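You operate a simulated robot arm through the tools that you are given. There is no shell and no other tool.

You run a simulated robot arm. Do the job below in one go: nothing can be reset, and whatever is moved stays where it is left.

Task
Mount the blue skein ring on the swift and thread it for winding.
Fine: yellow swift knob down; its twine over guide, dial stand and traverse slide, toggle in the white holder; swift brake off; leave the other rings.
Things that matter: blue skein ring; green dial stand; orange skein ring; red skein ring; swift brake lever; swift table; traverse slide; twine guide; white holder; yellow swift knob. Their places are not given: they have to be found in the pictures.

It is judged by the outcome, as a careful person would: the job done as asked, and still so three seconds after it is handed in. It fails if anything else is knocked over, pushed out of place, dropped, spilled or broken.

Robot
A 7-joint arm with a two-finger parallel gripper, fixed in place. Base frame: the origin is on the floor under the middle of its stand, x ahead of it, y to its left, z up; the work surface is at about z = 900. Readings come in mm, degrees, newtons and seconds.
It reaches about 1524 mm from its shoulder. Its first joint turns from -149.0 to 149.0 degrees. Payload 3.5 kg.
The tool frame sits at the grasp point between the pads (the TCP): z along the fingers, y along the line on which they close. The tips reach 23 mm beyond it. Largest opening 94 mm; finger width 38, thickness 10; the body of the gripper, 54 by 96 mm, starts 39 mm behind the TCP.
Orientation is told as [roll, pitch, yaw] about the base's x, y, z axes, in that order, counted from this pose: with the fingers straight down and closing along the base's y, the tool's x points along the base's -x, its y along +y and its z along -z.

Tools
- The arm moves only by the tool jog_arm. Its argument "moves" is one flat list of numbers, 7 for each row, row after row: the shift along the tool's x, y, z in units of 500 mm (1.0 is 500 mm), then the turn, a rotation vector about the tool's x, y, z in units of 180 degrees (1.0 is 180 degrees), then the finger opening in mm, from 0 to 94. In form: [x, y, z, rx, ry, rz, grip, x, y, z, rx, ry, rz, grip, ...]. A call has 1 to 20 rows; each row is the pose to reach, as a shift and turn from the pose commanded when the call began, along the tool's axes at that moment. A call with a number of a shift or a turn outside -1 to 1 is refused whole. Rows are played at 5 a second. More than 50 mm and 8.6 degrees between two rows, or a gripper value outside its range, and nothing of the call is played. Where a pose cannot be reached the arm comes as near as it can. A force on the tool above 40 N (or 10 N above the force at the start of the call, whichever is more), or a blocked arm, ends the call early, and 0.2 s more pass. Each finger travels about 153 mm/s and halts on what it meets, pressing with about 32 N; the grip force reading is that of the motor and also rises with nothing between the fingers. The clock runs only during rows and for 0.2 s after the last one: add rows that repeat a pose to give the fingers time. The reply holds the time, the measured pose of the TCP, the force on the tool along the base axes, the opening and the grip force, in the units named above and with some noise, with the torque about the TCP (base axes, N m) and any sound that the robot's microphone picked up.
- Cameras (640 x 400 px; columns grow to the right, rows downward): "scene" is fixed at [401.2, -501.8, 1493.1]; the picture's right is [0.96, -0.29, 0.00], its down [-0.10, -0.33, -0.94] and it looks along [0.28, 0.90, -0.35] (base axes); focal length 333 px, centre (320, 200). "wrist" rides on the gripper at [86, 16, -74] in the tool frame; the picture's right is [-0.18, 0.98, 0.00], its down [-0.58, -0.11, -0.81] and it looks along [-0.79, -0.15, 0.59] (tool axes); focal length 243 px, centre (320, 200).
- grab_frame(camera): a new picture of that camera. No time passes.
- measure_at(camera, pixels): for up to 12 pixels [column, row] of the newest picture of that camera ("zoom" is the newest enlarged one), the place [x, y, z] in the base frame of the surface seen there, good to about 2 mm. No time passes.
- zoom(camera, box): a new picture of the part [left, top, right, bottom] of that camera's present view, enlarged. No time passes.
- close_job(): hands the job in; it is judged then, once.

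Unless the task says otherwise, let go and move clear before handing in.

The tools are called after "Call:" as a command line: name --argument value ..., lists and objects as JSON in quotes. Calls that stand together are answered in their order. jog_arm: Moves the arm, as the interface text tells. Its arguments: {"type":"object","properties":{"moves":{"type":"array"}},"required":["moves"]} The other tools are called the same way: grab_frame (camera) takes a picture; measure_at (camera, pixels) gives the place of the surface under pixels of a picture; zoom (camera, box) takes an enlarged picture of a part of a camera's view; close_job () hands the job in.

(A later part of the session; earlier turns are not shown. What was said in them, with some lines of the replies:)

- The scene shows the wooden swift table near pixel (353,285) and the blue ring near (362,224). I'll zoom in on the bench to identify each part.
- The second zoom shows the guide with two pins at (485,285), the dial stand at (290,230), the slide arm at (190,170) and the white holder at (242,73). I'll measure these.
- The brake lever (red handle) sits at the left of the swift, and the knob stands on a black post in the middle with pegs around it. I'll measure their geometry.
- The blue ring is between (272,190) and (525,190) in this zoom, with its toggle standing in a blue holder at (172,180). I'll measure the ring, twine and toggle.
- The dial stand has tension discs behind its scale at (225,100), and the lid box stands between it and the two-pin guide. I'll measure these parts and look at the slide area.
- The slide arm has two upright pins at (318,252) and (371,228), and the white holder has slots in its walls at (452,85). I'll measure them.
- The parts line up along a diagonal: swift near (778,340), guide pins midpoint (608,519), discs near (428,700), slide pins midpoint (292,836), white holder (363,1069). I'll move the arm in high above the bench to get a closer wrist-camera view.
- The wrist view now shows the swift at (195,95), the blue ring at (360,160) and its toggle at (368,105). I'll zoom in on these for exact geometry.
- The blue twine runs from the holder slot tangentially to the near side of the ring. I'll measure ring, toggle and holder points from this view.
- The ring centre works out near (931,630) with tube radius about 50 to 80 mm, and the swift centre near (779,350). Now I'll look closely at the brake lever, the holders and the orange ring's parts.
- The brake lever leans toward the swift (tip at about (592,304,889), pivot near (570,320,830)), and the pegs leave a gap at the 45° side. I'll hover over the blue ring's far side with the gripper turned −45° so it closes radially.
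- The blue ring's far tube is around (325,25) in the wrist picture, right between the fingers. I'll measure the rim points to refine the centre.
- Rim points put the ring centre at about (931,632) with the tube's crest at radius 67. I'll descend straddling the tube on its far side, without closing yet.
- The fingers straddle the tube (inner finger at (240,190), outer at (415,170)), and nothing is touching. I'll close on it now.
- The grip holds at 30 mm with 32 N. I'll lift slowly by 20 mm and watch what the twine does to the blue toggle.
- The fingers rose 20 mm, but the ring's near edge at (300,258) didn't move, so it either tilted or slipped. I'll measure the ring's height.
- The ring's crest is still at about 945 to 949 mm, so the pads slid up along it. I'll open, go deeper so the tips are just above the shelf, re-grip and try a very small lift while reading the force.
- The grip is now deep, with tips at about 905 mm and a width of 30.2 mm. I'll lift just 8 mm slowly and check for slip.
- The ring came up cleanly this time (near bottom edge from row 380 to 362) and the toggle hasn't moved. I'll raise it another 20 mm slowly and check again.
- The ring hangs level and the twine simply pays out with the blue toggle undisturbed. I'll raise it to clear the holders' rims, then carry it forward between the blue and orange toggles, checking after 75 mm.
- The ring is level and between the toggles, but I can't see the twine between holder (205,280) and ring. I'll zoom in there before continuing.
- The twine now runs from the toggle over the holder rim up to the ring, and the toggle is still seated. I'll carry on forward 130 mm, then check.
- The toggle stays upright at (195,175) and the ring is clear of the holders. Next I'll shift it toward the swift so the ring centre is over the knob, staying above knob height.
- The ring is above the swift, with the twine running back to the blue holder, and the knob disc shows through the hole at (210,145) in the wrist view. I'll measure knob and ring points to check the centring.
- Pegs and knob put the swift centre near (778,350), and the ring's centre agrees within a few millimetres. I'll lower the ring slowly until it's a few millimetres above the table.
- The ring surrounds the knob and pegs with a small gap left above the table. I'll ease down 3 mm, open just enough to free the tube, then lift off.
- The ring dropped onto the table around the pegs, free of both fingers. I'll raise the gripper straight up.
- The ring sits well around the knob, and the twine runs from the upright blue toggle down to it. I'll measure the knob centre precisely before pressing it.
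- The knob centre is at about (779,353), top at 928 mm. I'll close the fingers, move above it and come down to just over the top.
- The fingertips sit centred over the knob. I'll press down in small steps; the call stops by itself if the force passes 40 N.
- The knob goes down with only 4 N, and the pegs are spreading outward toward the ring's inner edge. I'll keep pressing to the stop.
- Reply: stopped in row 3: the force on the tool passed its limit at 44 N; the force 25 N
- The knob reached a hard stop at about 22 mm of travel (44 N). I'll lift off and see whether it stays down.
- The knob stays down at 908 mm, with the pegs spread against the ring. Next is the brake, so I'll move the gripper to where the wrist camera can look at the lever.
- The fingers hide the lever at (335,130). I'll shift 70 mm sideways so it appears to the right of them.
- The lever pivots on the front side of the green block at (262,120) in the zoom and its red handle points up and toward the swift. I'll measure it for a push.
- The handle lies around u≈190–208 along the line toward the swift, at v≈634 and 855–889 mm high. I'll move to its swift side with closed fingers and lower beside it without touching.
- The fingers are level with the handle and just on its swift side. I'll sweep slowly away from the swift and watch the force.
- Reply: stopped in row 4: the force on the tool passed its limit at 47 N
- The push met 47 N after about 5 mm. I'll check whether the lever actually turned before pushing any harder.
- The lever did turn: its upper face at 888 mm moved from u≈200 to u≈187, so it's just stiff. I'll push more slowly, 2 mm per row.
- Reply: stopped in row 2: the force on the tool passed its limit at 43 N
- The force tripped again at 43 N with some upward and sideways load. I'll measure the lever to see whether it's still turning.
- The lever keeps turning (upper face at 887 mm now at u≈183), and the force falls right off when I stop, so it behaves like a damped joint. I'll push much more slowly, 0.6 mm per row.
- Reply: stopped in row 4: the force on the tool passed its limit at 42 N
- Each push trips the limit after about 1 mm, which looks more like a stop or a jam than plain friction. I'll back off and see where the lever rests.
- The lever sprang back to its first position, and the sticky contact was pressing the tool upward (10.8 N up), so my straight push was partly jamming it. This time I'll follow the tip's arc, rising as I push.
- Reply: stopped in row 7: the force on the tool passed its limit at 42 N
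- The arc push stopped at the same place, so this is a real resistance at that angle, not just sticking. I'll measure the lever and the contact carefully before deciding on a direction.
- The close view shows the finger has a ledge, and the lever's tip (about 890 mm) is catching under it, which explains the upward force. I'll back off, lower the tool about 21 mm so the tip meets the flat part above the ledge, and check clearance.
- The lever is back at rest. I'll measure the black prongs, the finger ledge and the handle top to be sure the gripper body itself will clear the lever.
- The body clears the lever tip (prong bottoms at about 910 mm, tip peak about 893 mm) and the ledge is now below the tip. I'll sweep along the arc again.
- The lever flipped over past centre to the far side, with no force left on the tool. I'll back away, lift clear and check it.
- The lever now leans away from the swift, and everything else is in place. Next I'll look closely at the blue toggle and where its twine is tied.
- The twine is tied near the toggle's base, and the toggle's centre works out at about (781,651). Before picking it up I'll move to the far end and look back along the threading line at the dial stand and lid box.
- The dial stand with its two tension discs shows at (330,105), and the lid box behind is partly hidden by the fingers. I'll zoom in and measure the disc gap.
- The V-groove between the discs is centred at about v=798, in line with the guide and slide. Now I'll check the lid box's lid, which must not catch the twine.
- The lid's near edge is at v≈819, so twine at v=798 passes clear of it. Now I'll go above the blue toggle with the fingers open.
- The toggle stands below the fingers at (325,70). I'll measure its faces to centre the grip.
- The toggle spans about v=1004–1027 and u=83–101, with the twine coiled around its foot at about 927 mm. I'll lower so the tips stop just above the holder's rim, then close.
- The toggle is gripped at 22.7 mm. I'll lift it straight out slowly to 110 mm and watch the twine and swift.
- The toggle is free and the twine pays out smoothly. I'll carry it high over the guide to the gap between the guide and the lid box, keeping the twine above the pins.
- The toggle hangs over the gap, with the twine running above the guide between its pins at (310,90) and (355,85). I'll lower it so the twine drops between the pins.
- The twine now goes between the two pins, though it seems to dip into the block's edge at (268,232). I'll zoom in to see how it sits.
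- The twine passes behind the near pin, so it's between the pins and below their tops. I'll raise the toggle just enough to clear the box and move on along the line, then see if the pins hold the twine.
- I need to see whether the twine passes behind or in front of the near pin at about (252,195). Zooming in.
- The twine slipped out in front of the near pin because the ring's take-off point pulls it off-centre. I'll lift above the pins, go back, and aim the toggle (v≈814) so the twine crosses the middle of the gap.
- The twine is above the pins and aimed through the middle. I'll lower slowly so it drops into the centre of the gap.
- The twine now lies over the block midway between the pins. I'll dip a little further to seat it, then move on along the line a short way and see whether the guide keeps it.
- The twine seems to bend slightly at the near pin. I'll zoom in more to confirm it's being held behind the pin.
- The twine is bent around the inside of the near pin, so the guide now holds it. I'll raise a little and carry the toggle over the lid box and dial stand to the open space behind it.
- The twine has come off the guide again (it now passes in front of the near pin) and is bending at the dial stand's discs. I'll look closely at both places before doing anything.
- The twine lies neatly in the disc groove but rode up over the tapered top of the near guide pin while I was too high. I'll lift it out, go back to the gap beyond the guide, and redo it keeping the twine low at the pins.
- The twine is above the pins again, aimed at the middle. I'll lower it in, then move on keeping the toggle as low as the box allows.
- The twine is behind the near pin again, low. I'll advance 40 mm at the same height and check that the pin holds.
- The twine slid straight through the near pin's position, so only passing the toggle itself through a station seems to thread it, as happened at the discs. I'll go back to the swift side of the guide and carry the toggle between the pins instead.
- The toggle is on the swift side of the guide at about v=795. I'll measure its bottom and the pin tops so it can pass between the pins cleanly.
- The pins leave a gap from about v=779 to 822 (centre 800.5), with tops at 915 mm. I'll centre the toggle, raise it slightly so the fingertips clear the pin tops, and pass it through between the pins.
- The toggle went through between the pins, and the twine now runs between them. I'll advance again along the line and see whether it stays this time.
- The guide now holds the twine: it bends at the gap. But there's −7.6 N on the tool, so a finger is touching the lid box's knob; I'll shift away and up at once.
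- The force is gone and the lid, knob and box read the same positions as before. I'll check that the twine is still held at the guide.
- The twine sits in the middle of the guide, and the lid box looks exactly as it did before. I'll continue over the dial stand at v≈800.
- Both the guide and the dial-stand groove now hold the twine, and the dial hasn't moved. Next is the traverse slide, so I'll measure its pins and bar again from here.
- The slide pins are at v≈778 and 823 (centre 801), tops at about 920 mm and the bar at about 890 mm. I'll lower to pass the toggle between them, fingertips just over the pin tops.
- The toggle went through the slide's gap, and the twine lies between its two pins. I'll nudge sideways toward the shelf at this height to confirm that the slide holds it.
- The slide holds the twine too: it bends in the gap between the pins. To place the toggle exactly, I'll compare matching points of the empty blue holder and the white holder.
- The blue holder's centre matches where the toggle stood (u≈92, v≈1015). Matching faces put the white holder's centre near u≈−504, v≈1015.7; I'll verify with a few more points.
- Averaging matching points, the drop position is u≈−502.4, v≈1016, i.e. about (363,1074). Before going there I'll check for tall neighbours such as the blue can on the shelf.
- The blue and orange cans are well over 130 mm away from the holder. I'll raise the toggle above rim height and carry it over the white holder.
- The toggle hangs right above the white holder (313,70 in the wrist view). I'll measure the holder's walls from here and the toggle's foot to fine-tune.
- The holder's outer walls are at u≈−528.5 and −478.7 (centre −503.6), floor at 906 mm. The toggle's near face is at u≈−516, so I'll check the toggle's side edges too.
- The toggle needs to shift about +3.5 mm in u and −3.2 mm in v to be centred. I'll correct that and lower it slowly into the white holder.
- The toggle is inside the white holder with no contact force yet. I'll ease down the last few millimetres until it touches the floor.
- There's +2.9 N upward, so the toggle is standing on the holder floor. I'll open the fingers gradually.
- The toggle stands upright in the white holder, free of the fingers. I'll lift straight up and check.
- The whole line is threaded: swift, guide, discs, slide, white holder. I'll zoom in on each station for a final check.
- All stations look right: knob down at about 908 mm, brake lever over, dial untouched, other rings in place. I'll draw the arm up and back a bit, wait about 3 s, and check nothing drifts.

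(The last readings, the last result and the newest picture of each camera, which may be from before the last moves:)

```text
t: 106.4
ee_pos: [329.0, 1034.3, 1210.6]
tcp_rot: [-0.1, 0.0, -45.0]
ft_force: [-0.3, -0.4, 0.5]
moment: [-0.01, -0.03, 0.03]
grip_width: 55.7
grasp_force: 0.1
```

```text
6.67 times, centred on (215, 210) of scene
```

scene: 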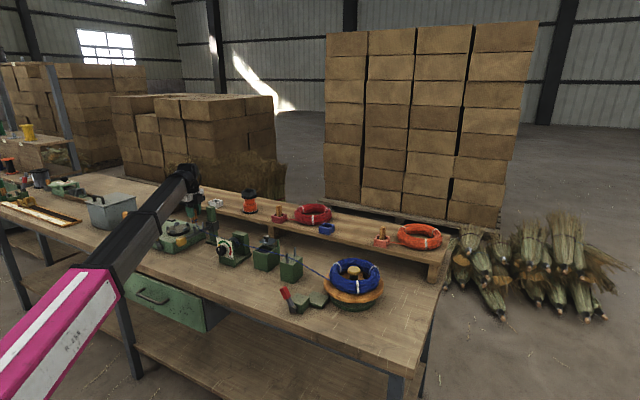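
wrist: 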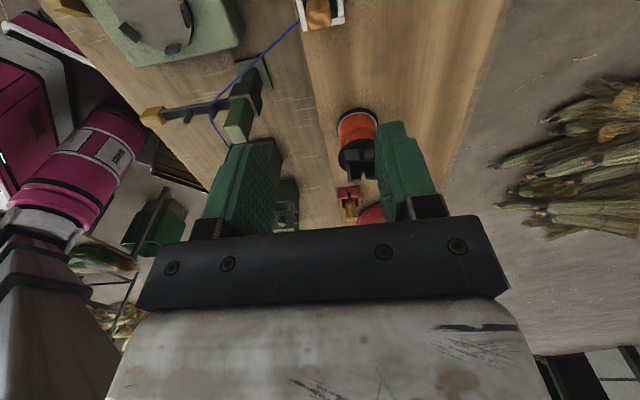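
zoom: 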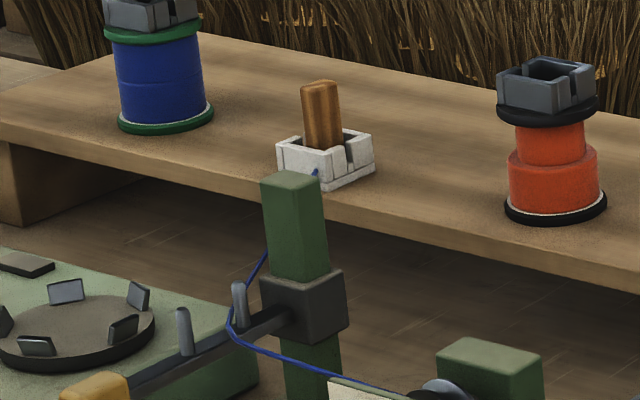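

After more than 3 s nothing has moved. The blue ring is on the swift with the knob down, and the twine runs through guide, discs and slide to the toggle in the white holder. The brake lever is over and the red and orange rings are untouched, with the arm clear, so I'm handing in.

Call:
close_job

```text
The job is handed in.
```

The blue skein ring is mounted on the swift and threaded for winding, and I've handed the job in. I watched it for over 3 seconds before handing in and nothing moved.

- **Swift:** the ring sits around the pegs. The yellow knob is pressed down to its stop and stayed there, with the pegs spread inside the ring.
- **Brake:** the lever is flipped over to the side away from the swift, and it stays there. I took that as off because it started leaning toward the swift; I didn't test that the table turns freely.
- **Twine:** it runs from the ring between the guide pins, through the groove between the dial stand's discs, and between the slide pins. The toggle stands upright in the white holder.
- **Other parts:** the red and orange rings, their holders and the dial look unchanged.

**What went wrong along the way:**
- The guide took four tries before it held the twine.
- A finger briefly touched the knob on the lid box, at about 8 N. The lid and box measured the same afterwards.
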